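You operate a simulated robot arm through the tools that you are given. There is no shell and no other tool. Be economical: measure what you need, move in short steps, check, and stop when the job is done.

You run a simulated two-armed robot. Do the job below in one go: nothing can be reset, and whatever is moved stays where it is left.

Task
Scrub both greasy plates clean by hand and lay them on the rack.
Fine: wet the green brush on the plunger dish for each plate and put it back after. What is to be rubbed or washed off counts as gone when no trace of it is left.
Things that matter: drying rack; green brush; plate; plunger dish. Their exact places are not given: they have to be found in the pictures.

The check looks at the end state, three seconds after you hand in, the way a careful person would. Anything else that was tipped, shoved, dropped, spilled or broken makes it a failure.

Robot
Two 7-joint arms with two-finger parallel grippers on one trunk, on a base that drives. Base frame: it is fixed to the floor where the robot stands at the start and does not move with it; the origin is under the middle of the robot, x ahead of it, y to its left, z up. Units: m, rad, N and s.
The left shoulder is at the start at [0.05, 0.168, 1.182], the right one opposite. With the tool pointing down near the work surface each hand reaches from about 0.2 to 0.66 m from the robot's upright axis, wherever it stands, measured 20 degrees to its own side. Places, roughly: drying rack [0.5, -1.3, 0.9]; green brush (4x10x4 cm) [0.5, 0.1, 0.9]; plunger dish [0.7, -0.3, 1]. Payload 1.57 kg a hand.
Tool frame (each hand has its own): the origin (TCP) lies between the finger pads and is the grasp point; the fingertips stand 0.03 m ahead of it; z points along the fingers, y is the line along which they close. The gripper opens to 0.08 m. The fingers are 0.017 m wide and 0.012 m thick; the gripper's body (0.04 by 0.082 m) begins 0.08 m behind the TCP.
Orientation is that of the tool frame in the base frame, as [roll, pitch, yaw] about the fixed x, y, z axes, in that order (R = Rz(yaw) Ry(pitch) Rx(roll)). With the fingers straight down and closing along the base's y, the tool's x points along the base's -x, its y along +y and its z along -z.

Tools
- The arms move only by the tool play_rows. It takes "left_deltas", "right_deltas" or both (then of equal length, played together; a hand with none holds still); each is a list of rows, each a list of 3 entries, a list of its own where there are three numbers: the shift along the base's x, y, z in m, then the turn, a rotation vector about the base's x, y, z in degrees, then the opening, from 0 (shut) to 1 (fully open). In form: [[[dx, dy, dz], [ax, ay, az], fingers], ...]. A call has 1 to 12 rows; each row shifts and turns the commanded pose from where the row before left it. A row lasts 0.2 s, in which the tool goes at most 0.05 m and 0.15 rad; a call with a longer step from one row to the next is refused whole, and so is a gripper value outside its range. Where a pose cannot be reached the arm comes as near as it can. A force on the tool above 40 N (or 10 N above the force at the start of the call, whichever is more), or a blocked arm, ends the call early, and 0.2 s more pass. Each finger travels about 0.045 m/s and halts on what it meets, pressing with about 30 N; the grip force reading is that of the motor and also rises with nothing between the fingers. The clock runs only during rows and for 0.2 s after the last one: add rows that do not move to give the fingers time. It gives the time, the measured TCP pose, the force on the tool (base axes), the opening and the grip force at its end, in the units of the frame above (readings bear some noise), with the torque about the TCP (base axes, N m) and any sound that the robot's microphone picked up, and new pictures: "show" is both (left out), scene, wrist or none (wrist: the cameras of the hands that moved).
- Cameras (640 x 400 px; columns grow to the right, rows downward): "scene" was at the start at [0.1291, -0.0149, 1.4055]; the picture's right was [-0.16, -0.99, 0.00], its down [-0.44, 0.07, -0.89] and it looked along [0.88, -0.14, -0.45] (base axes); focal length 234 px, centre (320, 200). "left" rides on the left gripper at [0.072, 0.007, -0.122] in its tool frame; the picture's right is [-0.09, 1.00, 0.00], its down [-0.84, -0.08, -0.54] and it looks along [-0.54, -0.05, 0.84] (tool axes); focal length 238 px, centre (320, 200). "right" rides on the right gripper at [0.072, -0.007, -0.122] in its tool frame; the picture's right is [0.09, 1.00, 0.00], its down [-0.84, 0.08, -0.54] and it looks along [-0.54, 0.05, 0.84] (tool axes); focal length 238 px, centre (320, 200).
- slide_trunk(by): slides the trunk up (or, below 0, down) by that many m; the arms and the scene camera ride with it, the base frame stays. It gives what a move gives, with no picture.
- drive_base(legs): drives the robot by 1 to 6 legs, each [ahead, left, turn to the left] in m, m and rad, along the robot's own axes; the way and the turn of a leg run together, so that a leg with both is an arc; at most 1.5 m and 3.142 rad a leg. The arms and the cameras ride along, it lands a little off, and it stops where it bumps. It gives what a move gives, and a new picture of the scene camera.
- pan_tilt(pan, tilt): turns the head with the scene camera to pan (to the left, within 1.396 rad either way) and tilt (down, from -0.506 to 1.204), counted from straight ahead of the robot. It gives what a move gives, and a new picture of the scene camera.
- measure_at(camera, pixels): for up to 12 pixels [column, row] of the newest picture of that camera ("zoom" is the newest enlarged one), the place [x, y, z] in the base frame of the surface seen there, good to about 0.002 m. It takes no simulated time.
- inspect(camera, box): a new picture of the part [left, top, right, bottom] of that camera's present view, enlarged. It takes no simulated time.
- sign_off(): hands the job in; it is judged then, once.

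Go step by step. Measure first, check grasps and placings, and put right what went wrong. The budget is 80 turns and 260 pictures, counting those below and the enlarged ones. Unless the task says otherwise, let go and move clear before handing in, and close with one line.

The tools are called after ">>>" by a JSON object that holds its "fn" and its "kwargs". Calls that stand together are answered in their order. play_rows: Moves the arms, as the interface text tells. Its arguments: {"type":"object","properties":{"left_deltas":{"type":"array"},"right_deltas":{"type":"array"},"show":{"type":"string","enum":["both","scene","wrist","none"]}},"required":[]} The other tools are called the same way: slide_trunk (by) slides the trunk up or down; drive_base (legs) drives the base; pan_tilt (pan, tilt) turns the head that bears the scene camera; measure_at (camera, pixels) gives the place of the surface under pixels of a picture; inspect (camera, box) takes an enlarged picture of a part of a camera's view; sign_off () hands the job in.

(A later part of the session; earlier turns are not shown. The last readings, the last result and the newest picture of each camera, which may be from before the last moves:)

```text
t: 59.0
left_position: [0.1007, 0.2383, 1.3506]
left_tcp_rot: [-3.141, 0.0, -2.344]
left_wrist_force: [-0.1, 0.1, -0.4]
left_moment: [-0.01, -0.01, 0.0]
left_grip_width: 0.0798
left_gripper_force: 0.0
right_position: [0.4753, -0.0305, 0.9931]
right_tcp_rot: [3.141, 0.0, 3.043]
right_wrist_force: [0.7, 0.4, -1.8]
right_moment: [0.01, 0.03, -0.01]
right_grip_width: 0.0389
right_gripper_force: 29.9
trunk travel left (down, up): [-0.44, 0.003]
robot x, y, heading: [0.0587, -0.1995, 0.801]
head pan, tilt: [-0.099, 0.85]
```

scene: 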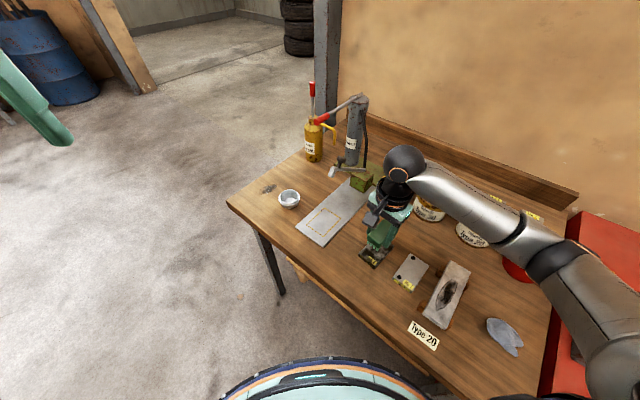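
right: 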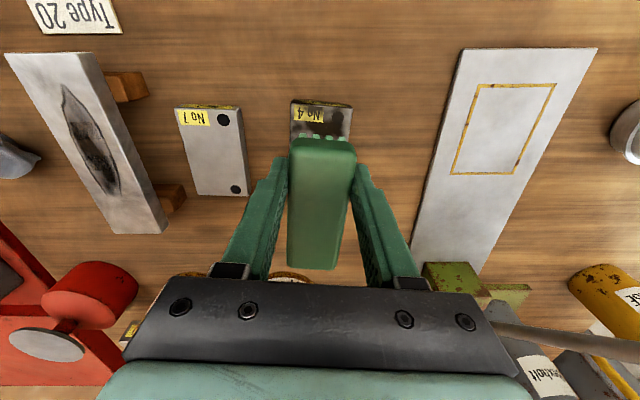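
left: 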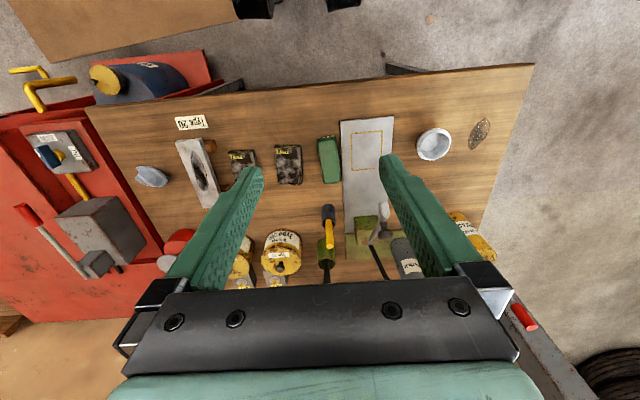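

Well aligned over plate 4. Lower and scrub two sets of strokes, then lift and view.

>>> {"fn": "play_rows", "kwargs": {"right_deltas": [[[0, 0, -0.035], [0, 0, 0], 0.3], [[0, 0, -0.018], [0, 0, 0], 0.3], [[0.018, 0.008, 0], [0, 0, 0], 0.3], [[-0.038, 0.003, 0], [0, 0, 0], 0.3], [[0.038, -0.01, 0], [0, 0, 0], 0.3], [[-0.038, -0.004, 0], [0, 0, 0], 0.3], [[0.038, -0.01, 0], [0, 0, 0], 0.3], [[-0.038, 0.005, 0], [0, 0, 0], 0.3], [[0.038, 0.008, 0], [0, 0, 0], 0.3], [[-0.038, 0.003, 0], [0, 0, 0], 0.3], [[0.038, -0.01, 0], [0, 0, 0], 0.3], [[-0.018, 0.007, 0], [0, 0, 0], 0.3]], "show": "none"}}

>>> {"fn": "play_rows", "kwargs": {"right_deltas": [[[0.018, 0.008, -0.002], [0, 0, 0], 0.3], [[-0.038, 0.003, 0], [0, 0, 0], 0.3], [[0.038, -0.01, 0], [0, 0, 0], 0.3], [[-0.038, -0.004, 0], [0, 0, 0], 0.3], [[0.038, -0.01, 0], [0, 0, 0], 0.3], [[-0.038, 0.005, 0], [0, 0, 0], 0.3], [[0.038, 0.008, 0], [0, 0, 0], 0.3], [[-0.038, 0.003, 0], [0, 0, 0], 0.3], [[0.038, -0.01, 0], [0, 0, 0], 0.3], [[-0.038, -0.004, 0], [0, 0, 0], 0.3], [[0.038, -0.01, 0], [0, 0, 0], 0.3], [[-0.018, 0.02, 0], [0, 0, 0], 0.3]], "show": "none"}}

>>> {"fn": "play_rows", "kwargs": {"right_deltas": [[[0, 0, 0.03], [0, 0, 0], 0.3], [[0, 0, 0.04], [0, 0, 0], 0.3], [[0, -0.04, 0.03], [0, 0, 0], 0.3], [[0, -0.045, 0], [0, 0, 0], 0.3], [[0.01, -0.045, 0], [0, 0, 0], 0.3], [[0.01, -0.045, 0], [0, 0, 0], 0.3]]}}

>>> {"fn": "inspect", "kwargs": {"camera": "scene", "box": [350, 225, 430, 300]}}

>>> {"fn": "inspect", "kwargs": {"camera": "right", "box": [340, 60, 540, 200]}}

```text
t: 61.6
left_position: [0.0999, 0.2375, 1.3512]
left_tcp_rot: [-3.141, 0.001, -2.342]
left_wrist_force: [-0.2, 0.3, -0.2]
left_moment: [-0.03, 0.01, 0.03]
left_grip_width: 0.0801
left_gripper_force: 0.0
right_position: [0.4765, -0.0335, 0.9364]
right_tcp_rot: [-3.139, 0.003, 3.04]
right_wrist_force: [4.7, -1.7, 14.7]
right_moment: [0.0, -0.3, -0.08]
right_grip_width: 0.0392
right_gripper_force: 29.3
trunk travel left (down, up): [-0.44, 0.003]
robot x, y, heading: [0.059, -0.2022, 0.797]
head pan, tilt: [-0.099, 0.85]
```

```text
t: 64.2
left_position: [0.0981, 0.2397, 1.3498]
left_tcp_rot: [-3.141, 0.0, -2.345]
left_wrist_force: [-0.5, -0.1, 0.9]
left_moment: [-0.02, -0.03, 0.04]
left_grip_width: 0.0799
left_gripper_force: 0.1
right_position: [0.4764, -0.0336, 0.9386]
right_tcp_rot: [3.141, 0.002, 3.046]
right_wrist_force: [-0.5, -0.1, -0.5]
right_moment: [0.01, -0.01, -0.03]
right_grip_width: 0.039
right_gripper_force: 30.0
trunk travel left (down, up): [-0.44, 0.003]
robot x, y, heading: [0.058, -0.2008, 0.794]
head pan, tilt: [-0.099, 0.85]
```

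```text
t: 65.6
left_position: [0.0992, 0.2376, 1.3512]
left_tcp_rot: [3.14, 0.002, -2.344]
left_wrist_force: [-0.5, -0.1, -0.6]
left_moment: [-0.01, 0.03, -0.03]
left_grip_width: 0.0801
left_gripper_force: 0.1
right_position: [0.4935, -0.2074, 1.0372]
right_tcp_rot: [3.141, 0.001, 3.043]
right_wrist_force: [0.1, 0.0, -0.3]
right_moment: [0.01, 0.04, 0.03]
right_grip_width: 0.0389
right_gripper_force: 30.3
trunk travel left (down, up): [-0.44, 0.003]
robot x, y, heading: [0.0543, -0.2003, 0.791]
head pan, tilt: [-0.099, 0.85]
```

scene: 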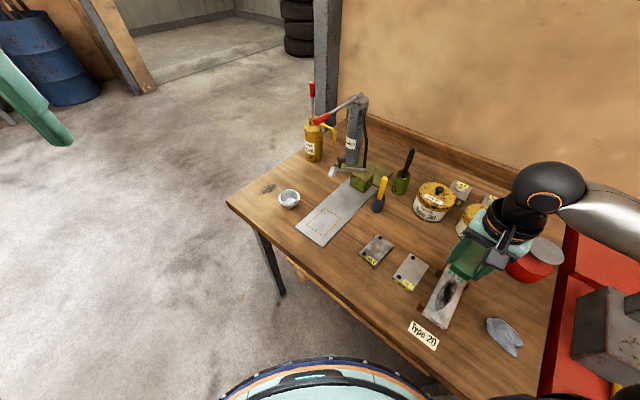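
right: 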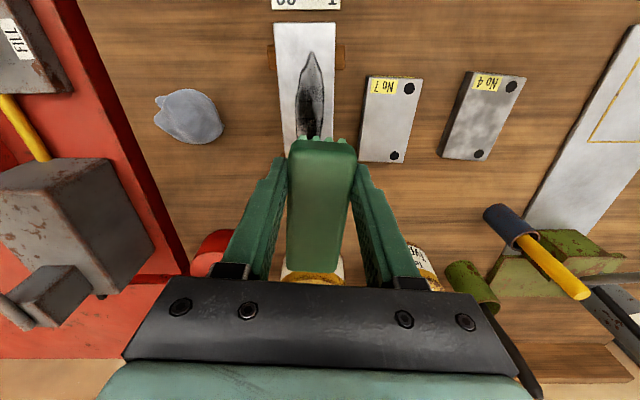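

```text
5.33 times, centred on (390, 262) of scene
```

zoom: 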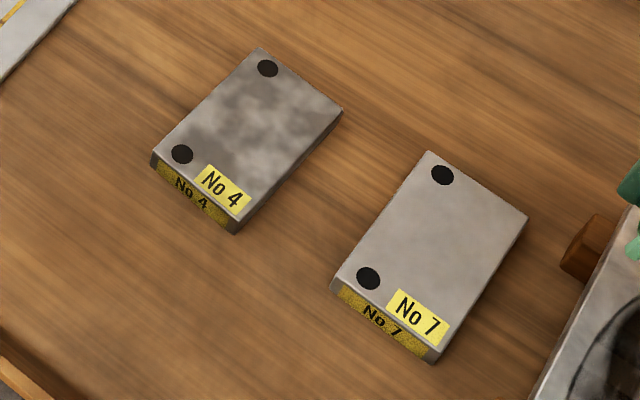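

```text
2.86 times, centred on (440, 130) of right
```

zoom: 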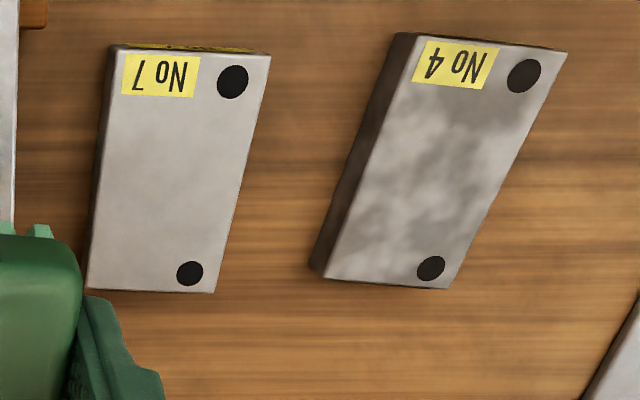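

Plate 4 is fading too but still has blotches; back for more scrubbing.

>>> {"fn": "play_rows", "kwargs": {"right_deltas": [[[-0.006, 0.044, 0], [0, 0, 0], 0.3], [[-0.006, 0.044, 0], [0, 0, 0], 0.3], [[-0.004, 0.044, 0], [0, 0, 0], 0.3], [[0, 0.042, -0.02], [0, 0, 0], 0.3], [[0, 0, -0.04], [0, 0, 0], 0.3], [[0, 0, -0.042], [0, 0, 0], 0.3], [[0.018, 0.008, 0], [0, 0, 0], 0.3], [[-0.038, 0.003, 0], [0, 0, 0], 0.3], [[0.038, -0.01, 0], [0, 0, 0], 0.3], [[-0.038, -0.004, 0], [0, 0, 0], 0.3], [[0.038, -0.01, 0], [0, 0, 0], 0.3], [[-0.018, 0.013, 0], [0, 0, 0], 0.3]], "show": "none"}}

>>> {"fn": "play_rows", "kwargs": {"right_deltas": [[[0.018, 0.008, -0.003], [0, 0, 0], 0.3], [[-0.038, 0.003, 0], [0, 0, 0], 0.3], [[0.038, -0.01, 0], [0, 0, 0], 0.3], [[-0.038, -0.004, 0], [0, 0, 0], 0.3], [[0.038, -0.01, 0], [0, 0, 0], 0.3], [[-0.038, 0.005, 0], [0, 0, 0], 0.3], [[0.038, 0.008, 0], [0, 0, 0], 0.3], [[-0.038, 0.003, 0], [0, 0, 0], 0.3], [[0.038, -0.01, 0], [0, 0, 0], 0.3], [[-0.038, -0.004, 0], [0, 0, 0], 0.3], [[0.038, -0.01, 0], [0, 0, 0], 0.3], [[-0.018, 0.02, 0], [0, 0, 0], 0.3]], "show": "none"}}

>>> {"fn": "play_rows", "kwargs": {"right_deltas": [[[0, 0, 0.03], [0, 0, 0], 0.3], [[0, 0, 0.04], [0, 0, 0], 0.3], [[0, -0.04, 0.03], [0, 0, 0], 0.3], [[0, -0.045, 0], [0, 0, 0], 0.3], [[0.01, -0.045, 0], [0, 0, 0], 0.3], [[0.01, -0.045, 0], [0, 0, 0], 0.3]]}}

>>> {"fn": "inspect", "kwargs": {"camera": "scene", "box": [350, 225, 430, 300]}}

>>> {"fn": "inspect", "kwargs": {"camera": "right", "box": [340, 60, 540, 200]}}

```text
t: 68.2
left_position: [0.0994, 0.239, 1.3505]
left_tcp_rot: [3.141, 0.003, -2.343]
left_wrist_force: [-0.1, 0.4, 0.2]
left_moment: [-0.08, 0.0, 0.01]
left_grip_width: 0.0801
left_gripper_force: 0.0
right_position: [0.481, -0.0364, 0.9355]
right_tcp_rot: [3.141, 0.004, 3.041]
right_wrist_force: [5.2, -3.2, 17.0]
right_moment: [-0.05, 0.15, 0.02]
right_grip_width: 0.0389
right_gripper_force: 29.7
trunk travel left (down, up): [-0.44, 0.003]
robot x, y, heading: [0.0585, -0.1982, 0.795]
head pan, tilt: [-0.099, 0.85]
```

```text
t: 70.8
left_position: [0.0999, 0.2395, 1.3511]
left_tcp_rot: [3.141, 0.002, -2.342]
left_wrist_force: [-0.3, 0.6, 0.1]
left_moment: [-0.03, -0.03, -0.02]
left_grip_width: 0.0801
left_gripper_force: 0.0
right_position: [0.4815, -0.0366, 0.933]
right_tcp_rot: [-3.137, 0.003, 3.04]
right_wrist_force: [2.8, -1.8, 11.0]
right_moment: [-0.03, 0.15, 0.03]
right_grip_width: 0.0392
right_gripper_force: 29.7
trunk travel left (down, up): [-0.44, 0.003]
robot x, y, heading: [0.0581, -0.2006, 0.802]
head pan, tilt: [-0.099, 0.85]
```

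```text
t: 72.2
left_position: [0.0998, 0.2372, 1.3516]
left_tcp_rot: [3.141, 0.001, -2.345]
left_wrist_force: [-0.3, -0.5, -0.8]
left_moment: [0.01, -0.02, 0.0]
left_grip_width: 0.0799
left_gripper_force: 0.0
right_position: [0.4979, -0.2138, 1.0323]
right_tcp_rot: [3.141, 0.001, 3.044]
right_wrist_force: [-0.6, -0.6, -0.2]
right_moment: [0.0, 0.03, 0.04]
right_grip_width: 0.0391
right_gripper_force: 30.2
trunk travel left (down, up): [-0.44, 0.003]
robot x, y, heading: [0.0568, -0.1993, 0.798]
head pan, tilt: [-0.099, 0.85]
```

scene: 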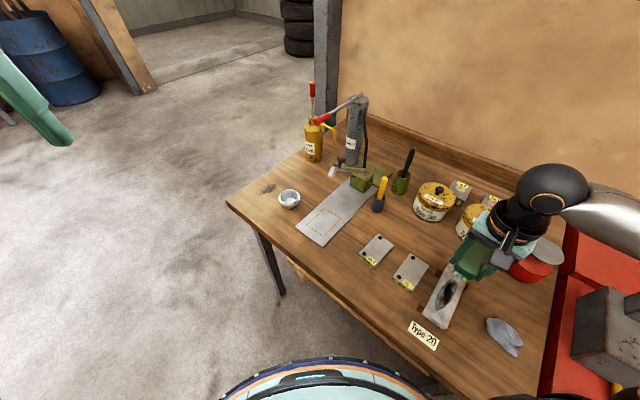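
right: 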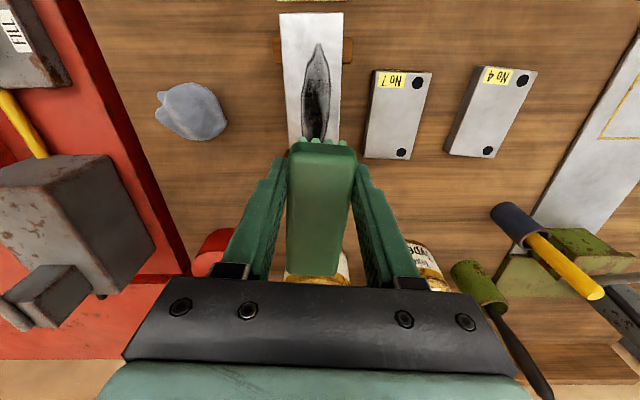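

```text
5.33 times, centred on (390, 262) of scene
```

zoom: 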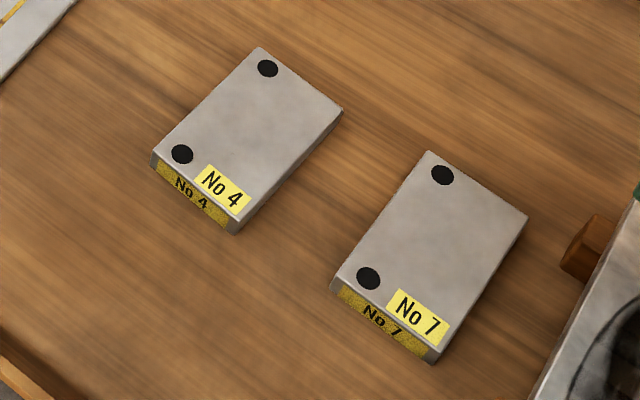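

```text
2.86 times, centred on (440, 130) of right
```

zoom: 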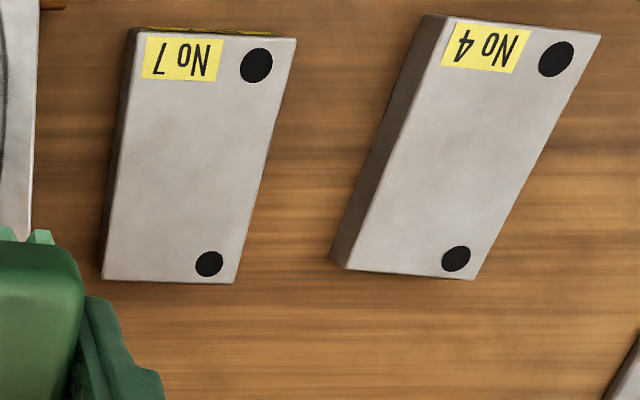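

Both plates look clean. To be sure no trace remains, I'll give each one additional pass, plate 7 first and then plate 4.

>>> {"fn": "play_rows", "kwargs": {"right_deltas": [[[-0.01, 0.041, 0], [0, 0, 0], 0.3], [[-0.01, 0.041, 0], [0, 0, 0], 0.3], [[0, 0, -0.045], [0, 0, 0], 0.3], [[0, 0, -0.045], [0, 0, 0], 0.3], [[0, 0, -0.005], [0, 0, 0], 0.3], [[0.016, 0.008, 0], [0, 0, 0], 0.3], [[-0.038, 0.002, 0], [0, 0, 0], 0.3], [[0.038, -0.01, 0], [0, 0, 0], 0.3], [[-0.038, -0.004, 0], [0, 0, 0], 0.3], [[0.038, -0.006, 0], [0, 0, 0], 0.3], [[-0.038, 0.004, 0], [0, 0, 0], 0.3], [[0.02, 0.006, 0], [0, 0, 0], 0.3]], "show": "none"}}

>>> {"fn": "play_rows", "kwargs": {"right_deltas": [[[0, 0, 0.03], [0, 0, 0], 0.3], [[0, 0.045, 0], [0, 0, 0], 0.3], [[0, 0.045, 0], [0, 0, 0], 0.3], [[0, 0.008, -0.03], [0, 0, 0], 0.3], [[0.018, 0.008, 0], [0, 0, 0], 0.3], [[-0.038, 0.003, 0], [0, 0, 0], 0.3], [[0.038, -0.01, 0], [0, 0, 0], 0.3], [[-0.038, -0.004, 0], [0, 0, 0], 0.3], [[0.038, -0.01, 0], [0, 0, 0], 0.3], [[-0.038, 0.005, 0], [0, 0, 0], 0.3], [[0.02, 0.008, 0], [0, 0, 0], 0.3], [[0, 0, 0.045], [0, 0, 0], 0.3]], "show": "none"}}

>>> {"fn": "play_rows", "kwargs": {"right_deltas": [[[0, 0, 0.045], [0, 0, 0], 0.3], [[0, -0.02, 0.045], [0, 0, 0], 0.3], [[-0.01, -0.02, 0.04], [0, 0, 0], 0.3]]}}

```text
t: 74.8
left_position: [0.1014, 0.2384, 1.3517]
left_tcp_rot: [3.138, 0.001, -2.344]
left_wrist_force: [0.0, 0.3, -0.5]
left_moment: [0.02, 0.0, 0.02]
left_grip_width: 0.0802
left_gripper_force: 0.0
right_position: [0.4766, -0.1284, 0.9351]
right_tcp_rot: [-3.138, 0.0, 3.042]
right_wrist_force: [-0.1, -0.2, -0.3]
right_moment: [0.0, 0.03, 0.01]
right_grip_width: 0.0389
right_gripper_force: 30.2
trunk travel left (down, up): [-0.44, 0.003]
robot x, y, heading: [0.0569, -0.1993, 0.796]
head pan, tilt: [-0.099, 0.85]
```

```text
t: 77.4
left_position: [0.0999, 0.2385, 1.3515]
left_tcp_rot: [-3.141, 0.0, -2.342]
left_wrist_force: [-0.2, -0.6, -0.2]
left_moment: [0.04, -0.02, 0.02]
left_grip_width: 0.0799
left_gripper_force: 0.0
right_position: [0.4742, -0.0288, 0.9801]
right_tcp_rot: [-3.14, 0.001, 3.041]
right_wrist_force: [0.5, 0.5, -0.1]
right_moment: [0.01, 0.02, -0.03]
right_grip_width: 0.039
right_gripper_force: 30.6
trunk travel left (down, up): [-0.44, 0.003]
robot x, y, heading: [0.0561, -0.1961, 0.796]
head pan, tilt: [-0.099, 0.85]
```

```text
t: 78.2
left_position: [0.1005, 0.238, 1.3513]
left_tcp_rot: [-3.141, -0.001, -2.344]
left_wrist_force: [0.3, 0.6, 1.0]
left_moment: [-0.03, -0.01, 0.0]
left_grip_width: 0.08
left_gripper_force: 0.1
right_position: [0.4656, -0.0727, 1.1127]
right_tcp_rot: [-3.139, 0.001, 3.041]
right_wrist_force: [0.1, 0.4, -0.5]
right_moment: [0.05, 0.03, 0.01]
right_grip_width: 0.039
right_gripper_force: 30.2
trunk travel left (down, up): [-0.44, 0.003]
robot x, y, heading: [0.0585, -0.1991, 0.796]
head pan, tilt: [-0.099, 0.85]
```

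scene: 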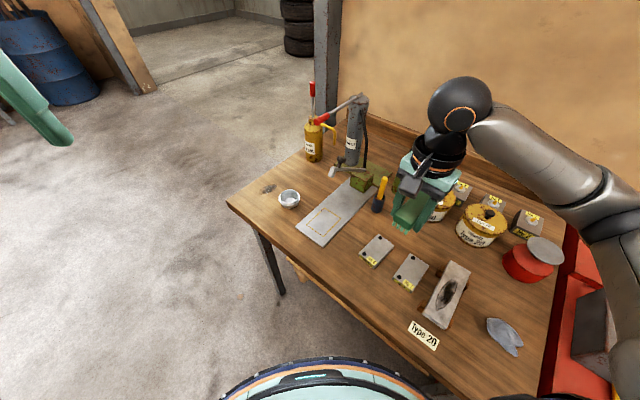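
right: 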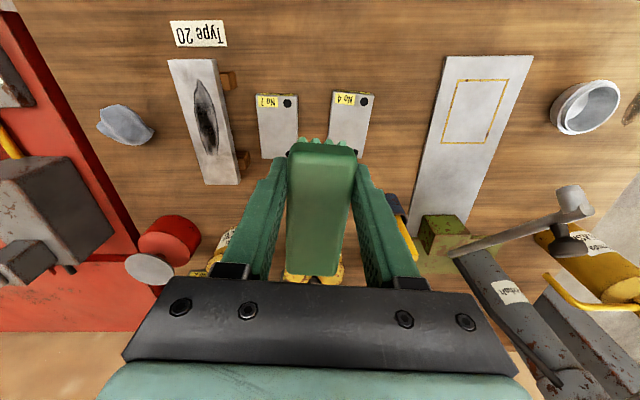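

Both plates clean. Now shift the base +0.1 in y to return the brush to its original spot (0.479,0.060).

>>> {"fn": "drive_base", "kwargs": {"legs": [[0.071, 0.07, 0]]}}

```text
t: 79.3
left_position: [0.1009, 0.3378, 1.3504]
left_tcp_rot: [3.141, -0.001, -2.347]
left_wrist_force: [0.5, 0.2, 0.7]
left_moment: [0.01, -0.02, 0.01]
left_grip_width: 0.0801
left_gripper_force: 0.0
right_position: [0.4652, 0.0254, 1.1117]
right_tcp_rot: [-3.139, 0.0, 3.042]
right_wrist_force: [-0.8, 0.0, -0.1]
right_moment: [0.0, 0.03, 0.01]
right_grip_width: 0.0388
right_gripper_force: 29.7
trunk travel left (down, up): [-0.44, 0.003]
robot x, y, heading: [0.0584, -0.1005, 0.798]
head pan, tilt: [-0.099, 0.85]
```

scene: 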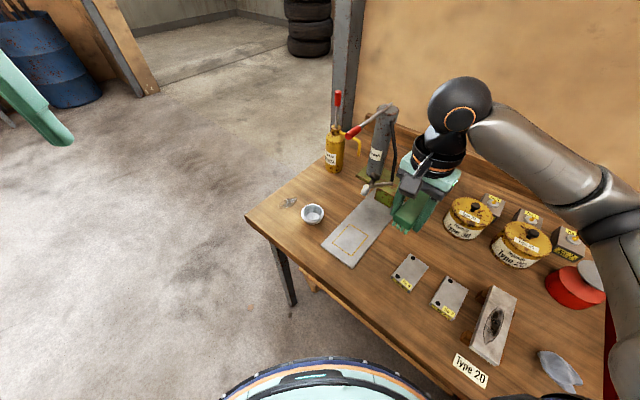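

Move over the spot, turn +8.8°, and lower to just above the table.

>>> {"fn": "play_rows", "kwargs": {"right_deltas": [[[0, 0.017, 0], [0, 0, 4.4], 0.3], [[-0.001, 0.0165, 0], [0, 0, 4.4], 0.3], [[0, 0, -0.045], [0, 0, 0], 0.3], [[0, 0, -0.045], [0, 0, 0], 0.3], [[0, 0, -0.045], [0, 0, 0], 0.3], [[0, 0, -0.035], [0, 0, 0], 0.3], [[0, 0, -0.01], [0, 0, 0], 0.3], [[0, 0, 0], [0, 0, 0], 0.3]]}}

>>> {"fn": "inspect", "kwargs": {"camera": "scene", "box": [350, 160, 450, 270]}}

```text
t: 81.1
left_position: [0.0995, 0.336, 1.3509]
left_tcp_rot: [-3.141, 0.0, -2.345]
left_wrist_force: [0.2, 0.3, 0.5]
left_moment: [0.01, -0.03, 0.01]
left_grip_width: 0.0798
left_gripper_force: 0.1
right_position: [0.4634, 0.0567, 0.9316]
right_tcp_rot: [-3.141, 0.001, -3.089]
right_wrist_force: [0.6, -0.2, -1.0]
right_moment: [0.02, 0.02, 0.02]
right_grip_width: 0.0393
right_gripper_force: 30.1
trunk travel left (down, up): [-0.44, 0.003]
robot x, y, heading: [0.0561, -0.1006, 0.794]
head pan, tilt: [-0.099, 0.85]
```

scene: 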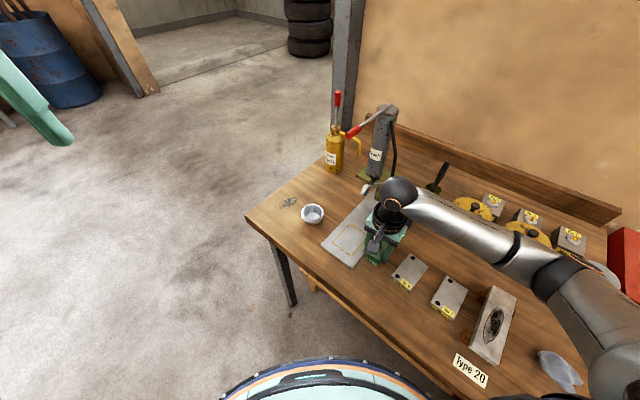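
right: 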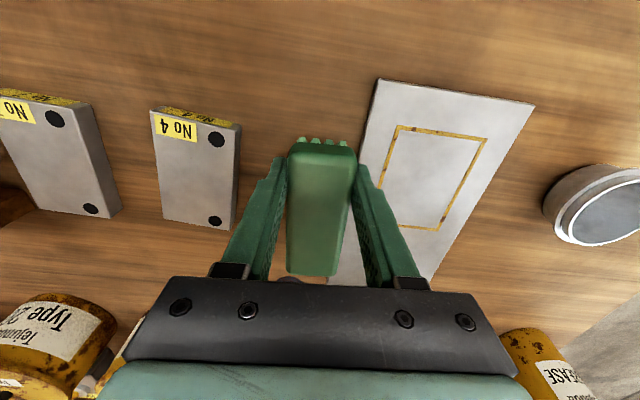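

```text
3.64 times, centred on (400, 215) of scene
```

zoom: 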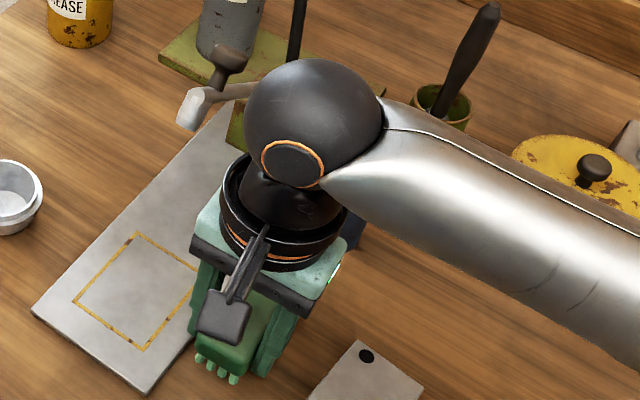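

No contact yet, position good. I lower the last ~4 mm, release and rise straight up.

>>> {"fn": "play_rows", "kwargs": {"right_deltas": [[[0, 0.001, -0.003], [0, 0, 0], 0.3], [[0, 0, -0.002], [0, 0, 0], 0.3], [[0, 0, 0], [0, 0, 0], 0.3], [[0, 0, 0], [0, 0, 0], 0.65], [[0, 0, 0], [0, 0, 0], 0.65], [[0, 0, 0], [0, 0, 0], 0.65], [[0, 0, 0.03], [0, 0, 0], 0.65], [[0, 0, 0.04], [0, 0, 0], 0.65], [[0, -0.02, 0.04], [0, 0, 0], 0.65], [[0, -0.02, 0.04], [0, 0, 0], 0.65], [[0, -0.03, 0.03], [0, 0, 0], 0.65]]}}

>>> {"fn": "inspect", "kwargs": {"camera": "scene", "box": [340, 150, 460, 280]}}

```text
t: 83.5
left_position: [0.0988, 0.3377, 1.3527]
left_tcp_rot: [3.14, 0.002, -2.345]
left_wrist_force: [-0.2, -0.2, 0.0]
left_moment: [0.01, -0.01, 0.01]
left_grip_width: 0.0799
left_gripper_force: 0.1
right_position: [0.4644, -0.0113, 1.1097]
right_tcp_rot: [3.141, -0.001, -3.088]
right_wrist_force: [0.0, 0.7, -0.3]
right_moment: [0.01, 0.03, 0.0]
right_grip_width: 0.0516
right_gripper_force: 0.1
trunk travel left (down, up): [-0.44, 0.003]
robot x, y, heading: [0.0604, -0.0994, 0.792]
head pan, tilt: [-0.099, 0.85]
```

scene: 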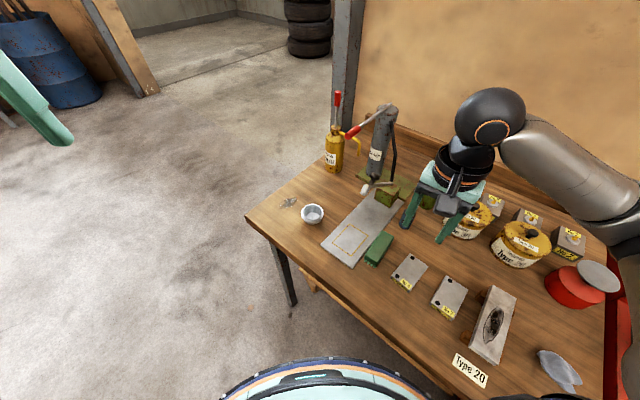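
right: 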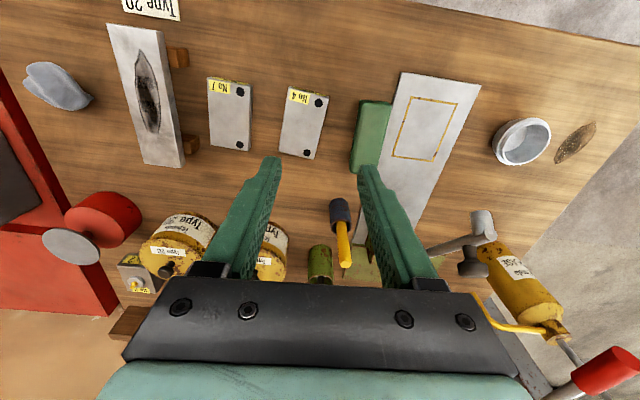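

```text
3.08 times, centred on (400, 215) of scene
```

zoom: 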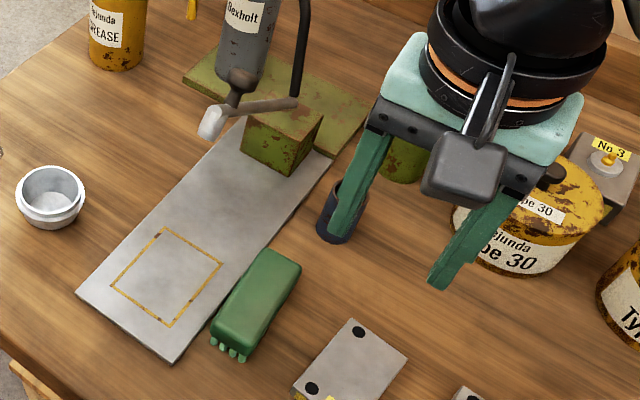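

The brush is back beside the slab. I measure both plates' present corners for grasping.

>>> {"fn": "inspect", "kwargs": {"camera": "right", "box": [190, 60, 350, 170]}}

>>> {"fn": "measure_at", "kwargs": {"camera": "scene", "pixels": [[395, 279], [413, 290], [409, 257], [427, 267], [434, 304], [452, 317], [449, 279], [466, 292], [378, 232], [372, 262]]}}

```text
3.64 times, centred on (270, 115) of right
```

zoom: 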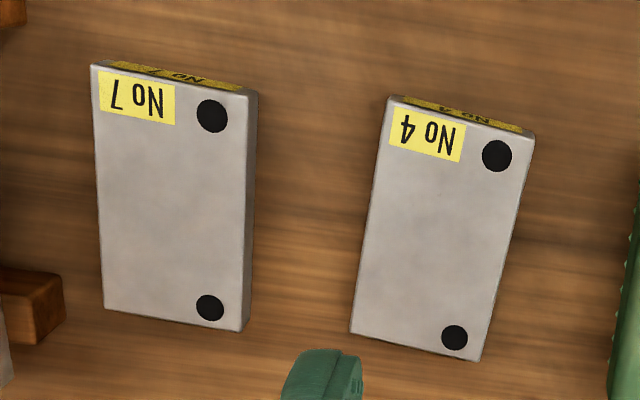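

```text
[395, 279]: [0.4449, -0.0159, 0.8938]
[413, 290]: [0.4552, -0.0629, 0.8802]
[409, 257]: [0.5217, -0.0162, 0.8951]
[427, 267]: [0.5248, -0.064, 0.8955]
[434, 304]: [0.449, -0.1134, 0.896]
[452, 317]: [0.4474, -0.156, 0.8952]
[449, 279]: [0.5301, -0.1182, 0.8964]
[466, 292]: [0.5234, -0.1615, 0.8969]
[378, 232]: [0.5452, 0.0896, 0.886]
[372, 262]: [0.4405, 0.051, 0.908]
```

>>> {"fn": "measure_at", "kwargs": {"camera": "zoom", "pixels": [[391, 105], [526, 137], [353, 330], [478, 356], [96, 70], [244, 94], [106, 306], [238, 326]]}}

```text
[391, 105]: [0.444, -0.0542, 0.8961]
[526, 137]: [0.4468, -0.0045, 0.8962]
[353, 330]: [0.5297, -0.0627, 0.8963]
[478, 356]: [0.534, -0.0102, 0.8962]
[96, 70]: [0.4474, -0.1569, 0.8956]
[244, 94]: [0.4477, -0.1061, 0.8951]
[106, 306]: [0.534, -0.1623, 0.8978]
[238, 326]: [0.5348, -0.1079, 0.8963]
```

Plate 4 centre (0.4886,-0.033), axis −4.7°, width 0.052. I go over it, open, and lower.

>>> {"fn": "play_rows", "kwargs": {"right_deltas": [[[0.012, -0.011, 0], [0, 0, -4], 0.95], [[0.012, -0.0105, 0], [0, 0, -3.8], 0.95], [[0, 0, -0.045], [0, 0, 0], 0.95], [[0, 0, -0.045], [0, 0, 0], 0.95], [[0, 0, -0.045], [0, 0, 0], 0.95], [[0, 0, -0.03], [0, 0, 0], 0.95], [[0, 0, 0], [0, 0, 0], 0.95]], "show": "wrist"}}

```text
t: 85.1
left_position: [0.0998, 0.3367, 1.351]
left_tcp_rot: [-3.14, 0.0, -2.346]
left_wrist_force: [-0.4, 0.2, -0.2]
left_moment: [-0.01, 0.0, -0.07]
left_grip_width: 0.08
left_gripper_force: 0.0
right_position: [0.4899, -0.0313, 0.9412]
right_tcp_rot: [3.141, 0.001, 3.061]
right_wrist_force: [0.3, -0.4, 0.5]
right_moment: [-0.04, 0.01, -0.03]
right_grip_width: 0.076
right_gripper_force: 0.1
trunk travel left (down, up): [-0.44, 0.003]
robot x, y, heading: [0.0547, -0.1023, 0.796]
head pan, tilt: [-0.099, 0.85]
```

right: 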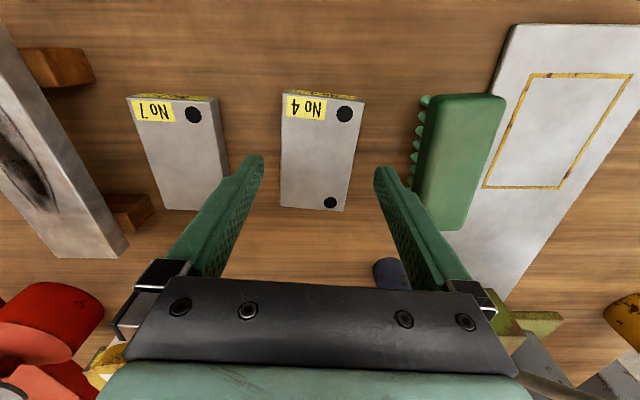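

Centred; lowering 2.7 cm and closing on the plate's sides.

>>> {"fn": "play_rows", "kwargs": {"right_deltas": [[[0, -0.001, -0.02], [0, 0, 0], 0.95], [[0, 0, -0.0065], [0, 0, 0], 0.95], [[0, 0, 0], [0, 0, 0], 0.6], [[0, 0, 0], [0, 0, 0], 0.5], [[0, 0, 0], [0, 0, 0], 0.5], [[0, 0, 0], [0, 0, 0], 0.5], [[0, 0, 0.01], [0, 0, 0], 0.5], [[0, 0, 0.03], [0, 0, 0], 0.5], [[0, 0, 0.04], [0, 0, 0], 0.5], [[-0.01, 0, 0.045], [0, 0, 0], 0.5], [[-0.02, 0, 0.045], [0, 0, 0], 0.5]]}}

```text
t: 87.5
left_position: [0.0991, 0.3372, 1.3513]
left_tcp_rot: [-3.141, 0.0, -2.345]
left_wrist_force: [-0.1, 0.2, 0.0]
left_moment: [-0.03, 0.0, -0.02]
left_grip_width: 0.0801
left_gripper_force: 0.0
right_position: [0.4564, -0.0316, 1.0841]
right_tcp_rot: [-3.141, 0.001, 3.06]
right_wrist_force: [-0.6, -0.8, -4.8]
right_moment: [-0.02, 0.01, 0.02]
right_grip_width: 0.0545
right_gripper_force: 30.1
trunk travel left (down, up): [-0.44, 0.003]
robot x, y, heading: [0.057, -0.1004, 0.792]
head pan, tilt: [-0.099, 0.85]
```

scene: 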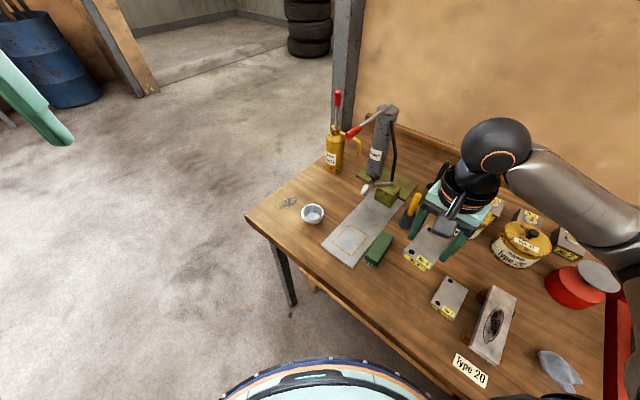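
right: 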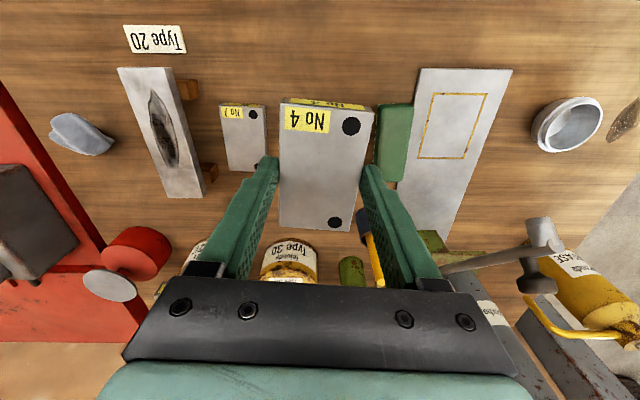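

Plate 4 is held firmly (0.0545 m, ~5 N). I back away from the table and drive along the washer toward the rack, keeping the heading.

>>> {"fn": "drive_base", "kwargs": {"legs": [[-0.281, 0.285, 0], [-0.854, -0.843, 0]]}}

>>> {"fn": "pan_tilt", "kwargs": {"pan": -0.8, "tilt": 0.6}}

```text
t: 95.6
left_position: [-0.2992, -0.8622, 1.3499]
left_tcp_rot: [-3.141, 0.0, -2.344]
left_wrist_force: [0.3, 0.4, -0.1]
left_moment: [0.04, 0.0, -0.02]
left_grip_width: 0.0801
left_gripper_force: 0.2
right_position: [0.0597, -1.2313, 1.084]
right_tcp_rot: [3.141, -0.001, 3.06]
right_wrist_force: [0.1, 0.3, -5.2]
right_moment: [0.02, 0.04, 0.0]
right_grip_width: 0.0547
right_gripper_force: 30.0
trunk travel left (down, up): [-0.44, 0.003]
robot x, y, heading: [-0.3446, -1.2974, 0.8]
head pan, tilt: [-0.099, 0.85]
```

scene: 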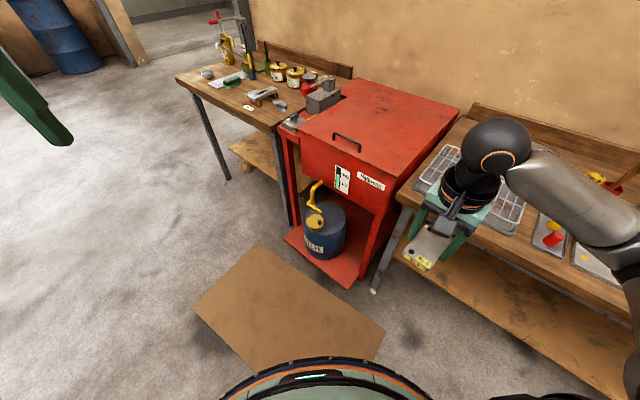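

```text
t: 96.7
left_position: [-0.2984, -0.8623, 1.3508]
left_tcp_rot: [3.141, -0.001, -2.343]
left_wrist_force: [0.2, -0.4, -0.4]
left_moment: [-0.01, -0.02, -0.02]
left_grip_width: 0.0802
left_gripper_force: 0.1
right_position: [0.0583, -1.2313, 1.083]
right_tcp_rot: [-3.141, -0.001, 3.062]
right_wrist_force: [-0.4, 0.1, -6.6]
right_moment: [0.0, -0.01, -0.02]
right_grip_width: 0.0549
right_gripper_force: 30.3
trunk travel left (down, up): [-0.44, 0.003]
robot x, y, heading: [-0.3435, -1.2991, 0.8]
head pan, tilt: [-0.799, 0.6]
```

scene: 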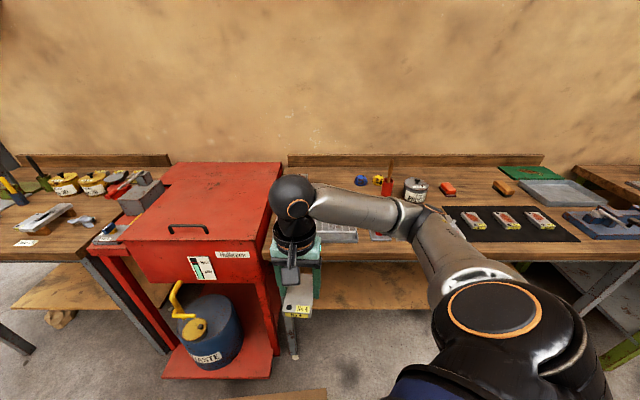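

The arm hides the rack from the head; I use the wrist camera view instead.

>>> {"fn": "inspect", "kwargs": {"camera": "right", "box": [0, 0, 640, 400]}}

>>> {"fn": "inspect", "kwargs": {"camera": "scene", "box": [260, 140, 460, 265]}}

```text
1.00 times, centred on (320, 200) of right
```

zoom: 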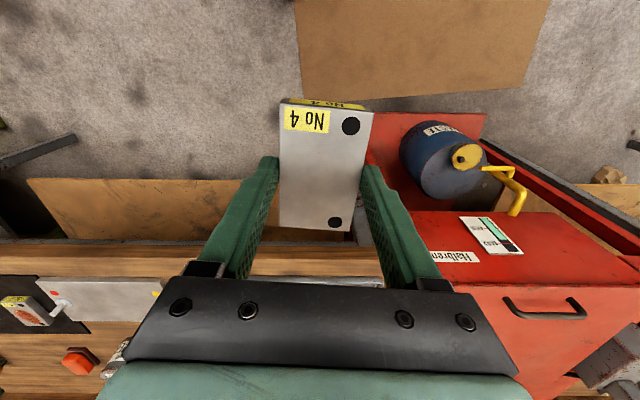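

```text
3.20 times, centred on (360, 202) of scene
```

zoom: 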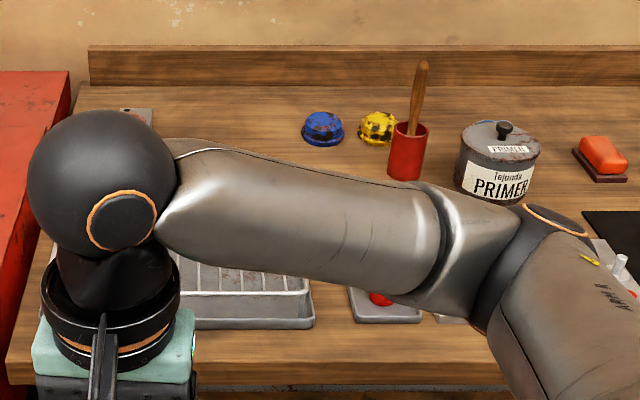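

I turn the base right so the arm leaves the line of sight to the rack, and look.

>>> {"fn": "drive_base", "kwargs": {"legs": [[0, 0, -0.95]]}}

>>> {"fn": "pan_tilt", "kwargs": {"pan": 0.1, "tilt": 0.55}}

>>> {"fn": "inspect", "kwargs": {"camera": "scene", "box": [240, 130, 440, 265]}}

```text
t: 99.5
left_position: [0.0398, -1.0807, 1.3516]
left_tcp_rot: [3.141, 0.0, 2.987]
left_wrist_force: [0.3, 0.5, -0.6]
left_moment: [-0.02, 0.03, 0.0]
left_grip_width: 0.0801
left_gripper_force: 0.0
right_position: [-0.0528, -1.5862, 1.0828]
right_tcp_rot: [3.141, -0.002, 2.11]
right_wrist_force: [-0.1, 0.1, -6.1]
right_moment: [-0.01, 0.0, 0.04]
right_grip_width: 0.0546
right_gripper_force: 30.3
trunk travel left (down, up): [-0.44, 0.003]
robot x, y, heading: [-0.3399, -1.3002, -0.157]
head pan, tilt: [-0.799, 0.6]
```

scene: 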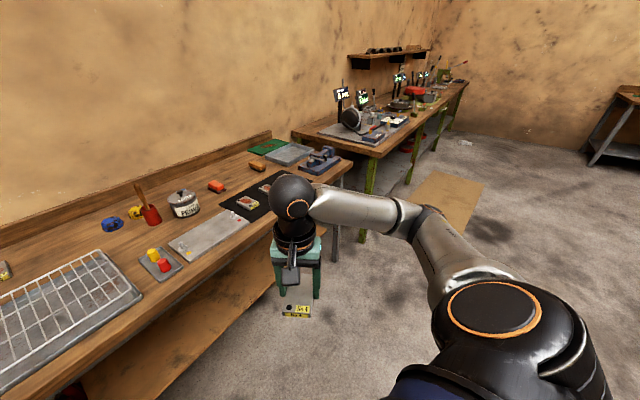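

```text
t: 100.8
left_position: [0.0392, -1.0821, 1.3502]
left_tcp_rot: [-3.141, 0.002, 2.987]
left_wrist_force: [-0.5, -0.1, -1.0]
left_moment: [0.0, 0.01, -0.02]
left_grip_width: 0.0802
left_gripper_force: 0.1
right_position: [-0.0534, -1.5853, 1.084]
right_tcp_rot: [-3.141, 0.0, 2.108]
right_wrist_force: [0.0, 0.1, -6.3]
right_moment: [0.02, 0.0, 0.0]
right_grip_width: 0.0546
right_gripper_force: 30.1
trunk travel left (down, up): [-0.44, 0.003]
robot x, y, heading: [-0.3398, -1.2971, -0.154]
head pan, tilt: [0.099, 0.55]
```

scene: 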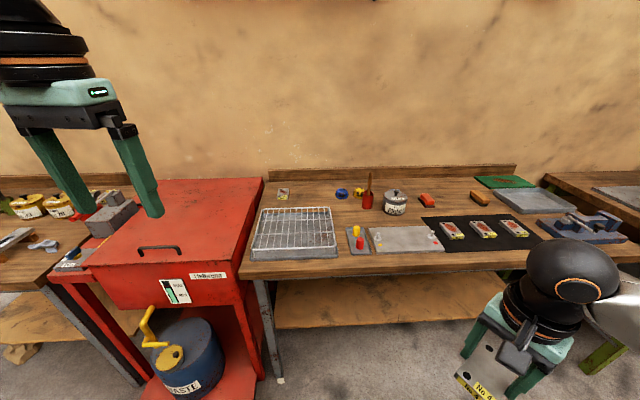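

```text
2.96 times, centred on (340, 198) of scene
```

zoom: 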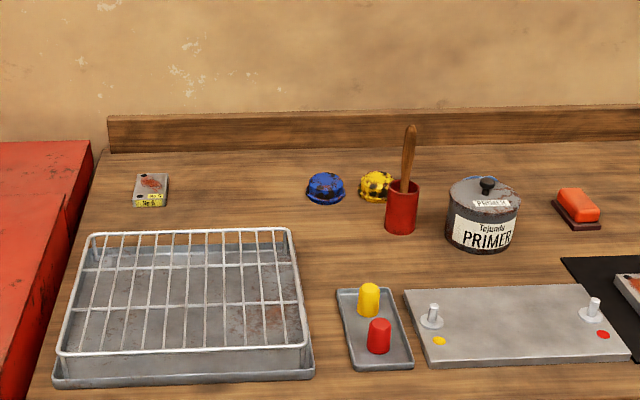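

The rack is now plainly visible. I zoom closer and measure the rim and wires.

>>> {"fn": "inspect", "kwargs": {"camera": "scene", "box": [245, 200, 345, 265]}}

```text
6.15 times, centred on (295, 232) of scene
```

zoom: 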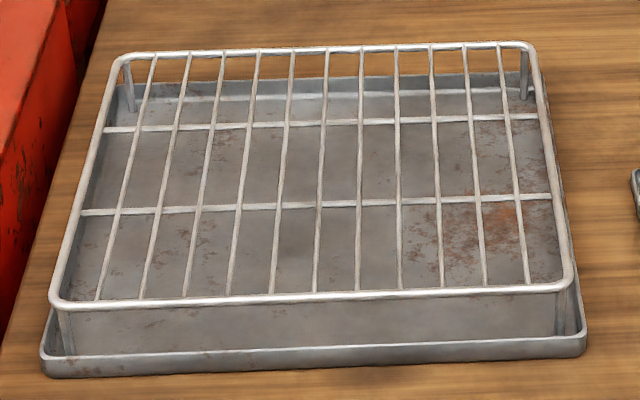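

>>> {"fn": "measure_at", "kwargs": {"camera": "zoom", "pixels": [[57, 297], [300, 298], [570, 285], [130, 55], [330, 50], [530, 47], [110, 129], [540, 116], [85, 212], [550, 196], [353, 270], [313, 270]]}}

```text
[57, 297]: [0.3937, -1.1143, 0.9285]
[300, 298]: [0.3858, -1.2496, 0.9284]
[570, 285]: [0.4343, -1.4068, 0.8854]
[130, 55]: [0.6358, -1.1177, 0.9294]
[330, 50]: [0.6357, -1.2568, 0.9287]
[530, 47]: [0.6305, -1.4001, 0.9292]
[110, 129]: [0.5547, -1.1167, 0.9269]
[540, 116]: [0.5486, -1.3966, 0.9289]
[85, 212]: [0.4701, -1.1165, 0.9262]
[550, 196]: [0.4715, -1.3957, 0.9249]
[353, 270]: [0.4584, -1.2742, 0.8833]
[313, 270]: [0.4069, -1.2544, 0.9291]
```

Rack top is z≈0.929, x 0.388–0.636, y −1.112…−1.40. I check the washer's nearest corner and the shelf before approaching.

>>> {"fn": "measure_at", "kwargs": {"camera": "scene", "pixels": [[266, 376], [258, 350], [250, 275], [280, 378], [400, 325], [280, 320], [145, 395], [242, 275], [265, 280], [150, 330], [450, 272]]}}

```text
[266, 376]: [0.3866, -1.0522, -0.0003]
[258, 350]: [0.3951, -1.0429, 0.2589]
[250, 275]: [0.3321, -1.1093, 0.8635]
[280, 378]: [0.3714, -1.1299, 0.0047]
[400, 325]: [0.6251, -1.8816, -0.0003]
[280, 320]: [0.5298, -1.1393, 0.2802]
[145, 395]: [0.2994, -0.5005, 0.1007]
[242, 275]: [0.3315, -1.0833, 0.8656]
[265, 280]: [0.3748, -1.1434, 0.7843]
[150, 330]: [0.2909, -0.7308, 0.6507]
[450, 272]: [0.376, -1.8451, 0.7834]
```

All clear with ≥0.36 m to the leg. I turn back to heading 0.8 and drive in toward the rack.

>>> {"fn": "drive_base", "kwargs": {"legs": [[0, 0, 0.955], [0.258, -0.265, 0]]}}

>>> {"fn": "inspect", "kwargs": {"camera": "right", "box": [0, 0, 640, 400]}}

```text
t: 105.6
left_position: [0.0612, -0.8563, 1.3512]
left_tcp_rot: [3.141, 0.0, -2.328]
left_wrist_force: [0.9, -0.6, 0.3]
left_moment: [0.02, -0.01, -0.03]
left_grip_width: 0.0804
left_gripper_force: 0.1
right_position: [0.4252, -1.2179, 1.0836]
right_tcp_rot: [-3.141, -0.001, 3.077]
right_wrist_force: [0.0, 0.2, -6.3]
right_moment: [0.01, 0.0, -0.03]
right_grip_width: 0.0547
right_gripper_force: 30.2
trunk travel left (down, up): [-0.44, 0.003]
robot x, y, heading: [0.0273, -1.2929, 0.811]
head pan, tilt: [0.099, 0.55]
```

scene: 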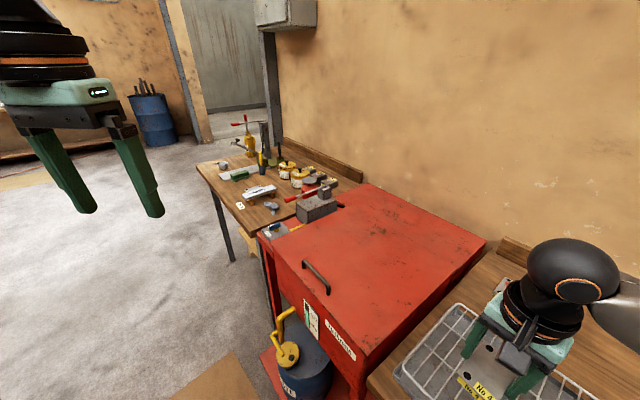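

```text
1.00 times, centred on (320, 200) of right
```

zoom: 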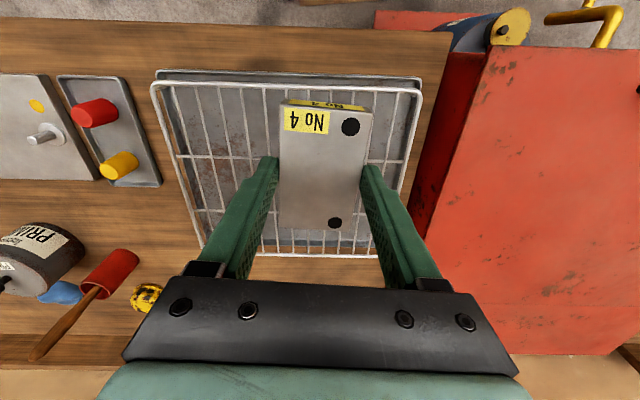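

The plate is above the rack. I move it over the right half (0.51,-1.32) and lower to just above the wires.

>>> {"fn": "play_rows", "kwargs": {"right_deltas": [[[0.028, -0.034, 0], [0, 0, 0], 0.5], [[0.028, -0.034, 0], [0, 0, 0], 0.5], [[0.029, -0.034, 0], [0, 0, 4], 0.5], [[0, 0, -0.04], [0, 0, 0], 0.5], [[0, 0, -0.04], [0, 0, 0], 0.5], [[0, 0, -0.03], [0, 0, 0], 0.5], [[0, 0, 0], [0, 0, 0], 0.5]]}}

```text
t: 107.2
left_position: [0.0617, -0.8561, 1.3515]
left_tcp_rot: [-3.14, 0.002, -2.325]
left_wrist_force: [0.4, 0.5, -0.2]
left_moment: [0.0, -0.03, -0.02]
left_grip_width: 0.08
left_gripper_force: 0.0
right_position: [0.5104, -1.3194, 0.974]
right_tcp_rot: [3.141, 0.0, -3.137]
right_wrist_force: [-0.3, -0.3, -5.9]
right_moment: [0.02, 0.03, -0.01]
right_grip_width: 0.0547
right_gripper_force: 29.7
trunk travel left (down, up): [-0.44, 0.003]
robot x, y, heading: [0.0263, -1.2929, 0.815]
head pan, tilt: [0.099, 0.55]
```

scene: 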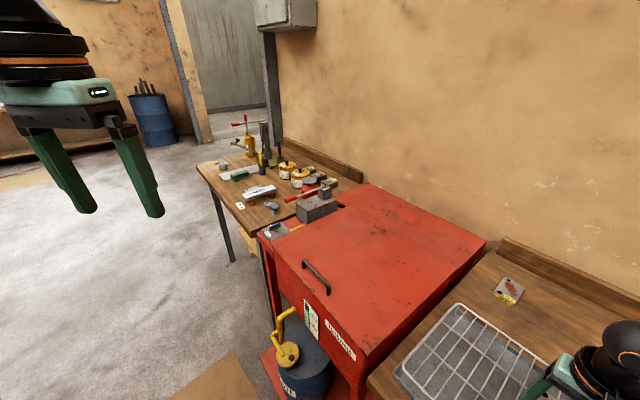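
right: 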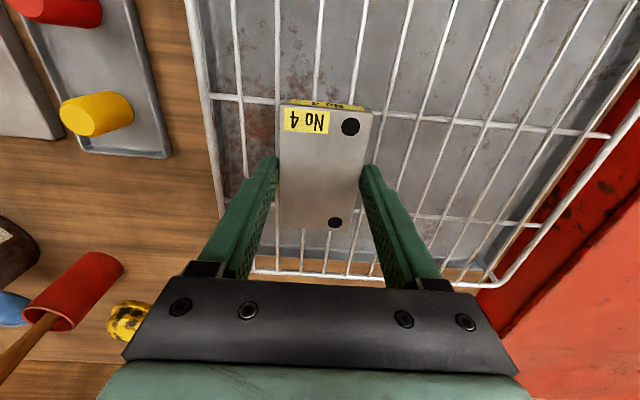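

Now at 0.974; lower the last centimetre in small steps and check contact.

>>> {"fn": "play_rows", "kwargs": {"right_deltas": [[[0, 0, -0.004], [0, 0, 0], 0.5], [[0, 0, -0.003], [0, 0, 0], 0.5], [[0, 0, -0.003], [0, 0, 0], 0.5], [[0, 0, -0.002], [0, 0, 0], 0.5], [[0, 0, 0], [0, 0, 0], 0.5]], "show": "none"}}

```text
t: 108.4
left_position: [0.0588, -0.8561, 1.3508]
left_tcp_rot: [3.141, 0.002, -2.326]
left_wrist_force: [-0.3, -0.1, 0.5]
left_moment: [-0.01, -0.03, -0.01]
left_grip_width: 0.08
left_gripper_force: 0.1
right_position: [0.5095, -1.3206, 0.9651]
right_tcp_rot: [3.14, 0.006, -3.139]
right_wrist_force: [0.3, -2.0, 19.5]
right_moment: [-0.13, -0.06, -0.18]
right_grip_width: 0.055
right_gripper_force: 29.9
trunk travel left (down, up): [-0.44, 0.003]
robot x, y, heading: [0.0237, -1.2949, 0.813]
head pan, tilt: [0.099, 0.55]
```

The plate rests on the rack. I ease off, open, and lift away.

>>> {"fn": "play_rows", "kwargs": {"right_deltas": [[[0, 0, 0.002], [0, 0, 0], 0.5], [[0, 0, 0], [0, 0, 0], 0.75], [[0, 0, 0], [0, 0, 0], 0.9], [[0, 0, 0], [0, 0, 0], 0.9], [[0, 0, 0.02], [0, 0, 0], 0.9], [[0, 0, 0.04], [0, 0, 0], 0.9], [[0, 0, 0.04], [0, 0, 0], 0.9], [[-0.02, 0.03, 0.03], [0, 0, 0], 0.9], [[-0.02, 0.04, 0], [0, 0, 0], 0.9]], "show": "wrist"}}

>>> {"fn": "inspect", "kwargs": {"camera": "right", "box": [140, 60, 440, 260]}}

```text
t: 110.4
left_position: [0.0599, -0.8546, 1.3507]
left_tcp_rot: [-3.14, 0.001, -2.328]
left_wrist_force: [0.4, -1.1, 0.2]
left_moment: [0.0, -0.03, 0.01]
left_grip_width: 0.0802
left_gripper_force: 0.1
right_position: [0.47, -1.2517, 1.0948]
right_tcp_rot: [-3.139, 0.001, -3.137]
right_wrist_force: [0.5, 0.4, -0.3]
right_moment: [-0.03, -0.01, -0.01]
right_grip_width: 0.0718
right_gripper_force: 0.0
trunk travel left (down, up): [-0.44, 0.003]
robot x, y, heading: [0.0236, -1.2919, 0.815]
head pan, tilt: [0.099, 0.55]
```

right: 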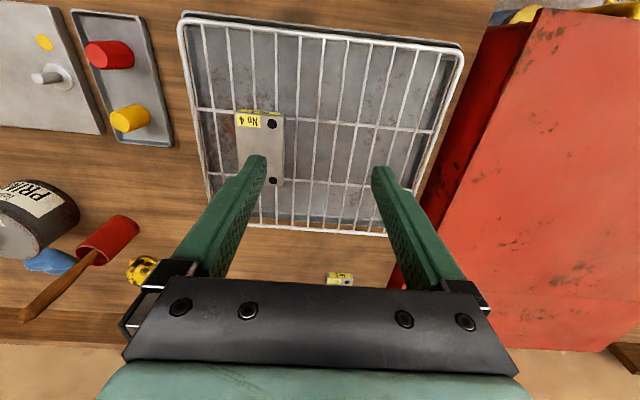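

```text
2.00 times, centred on (290, 160) of right
```

zoom: 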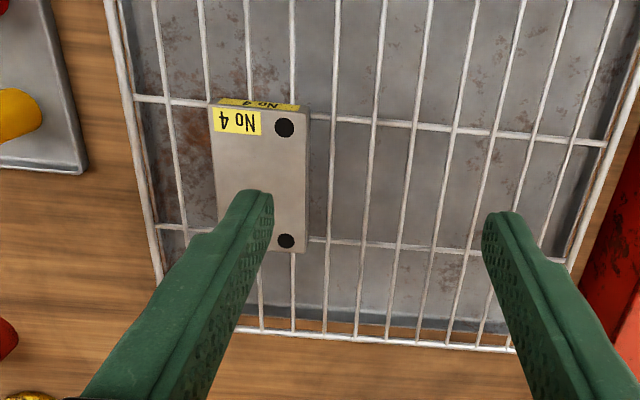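

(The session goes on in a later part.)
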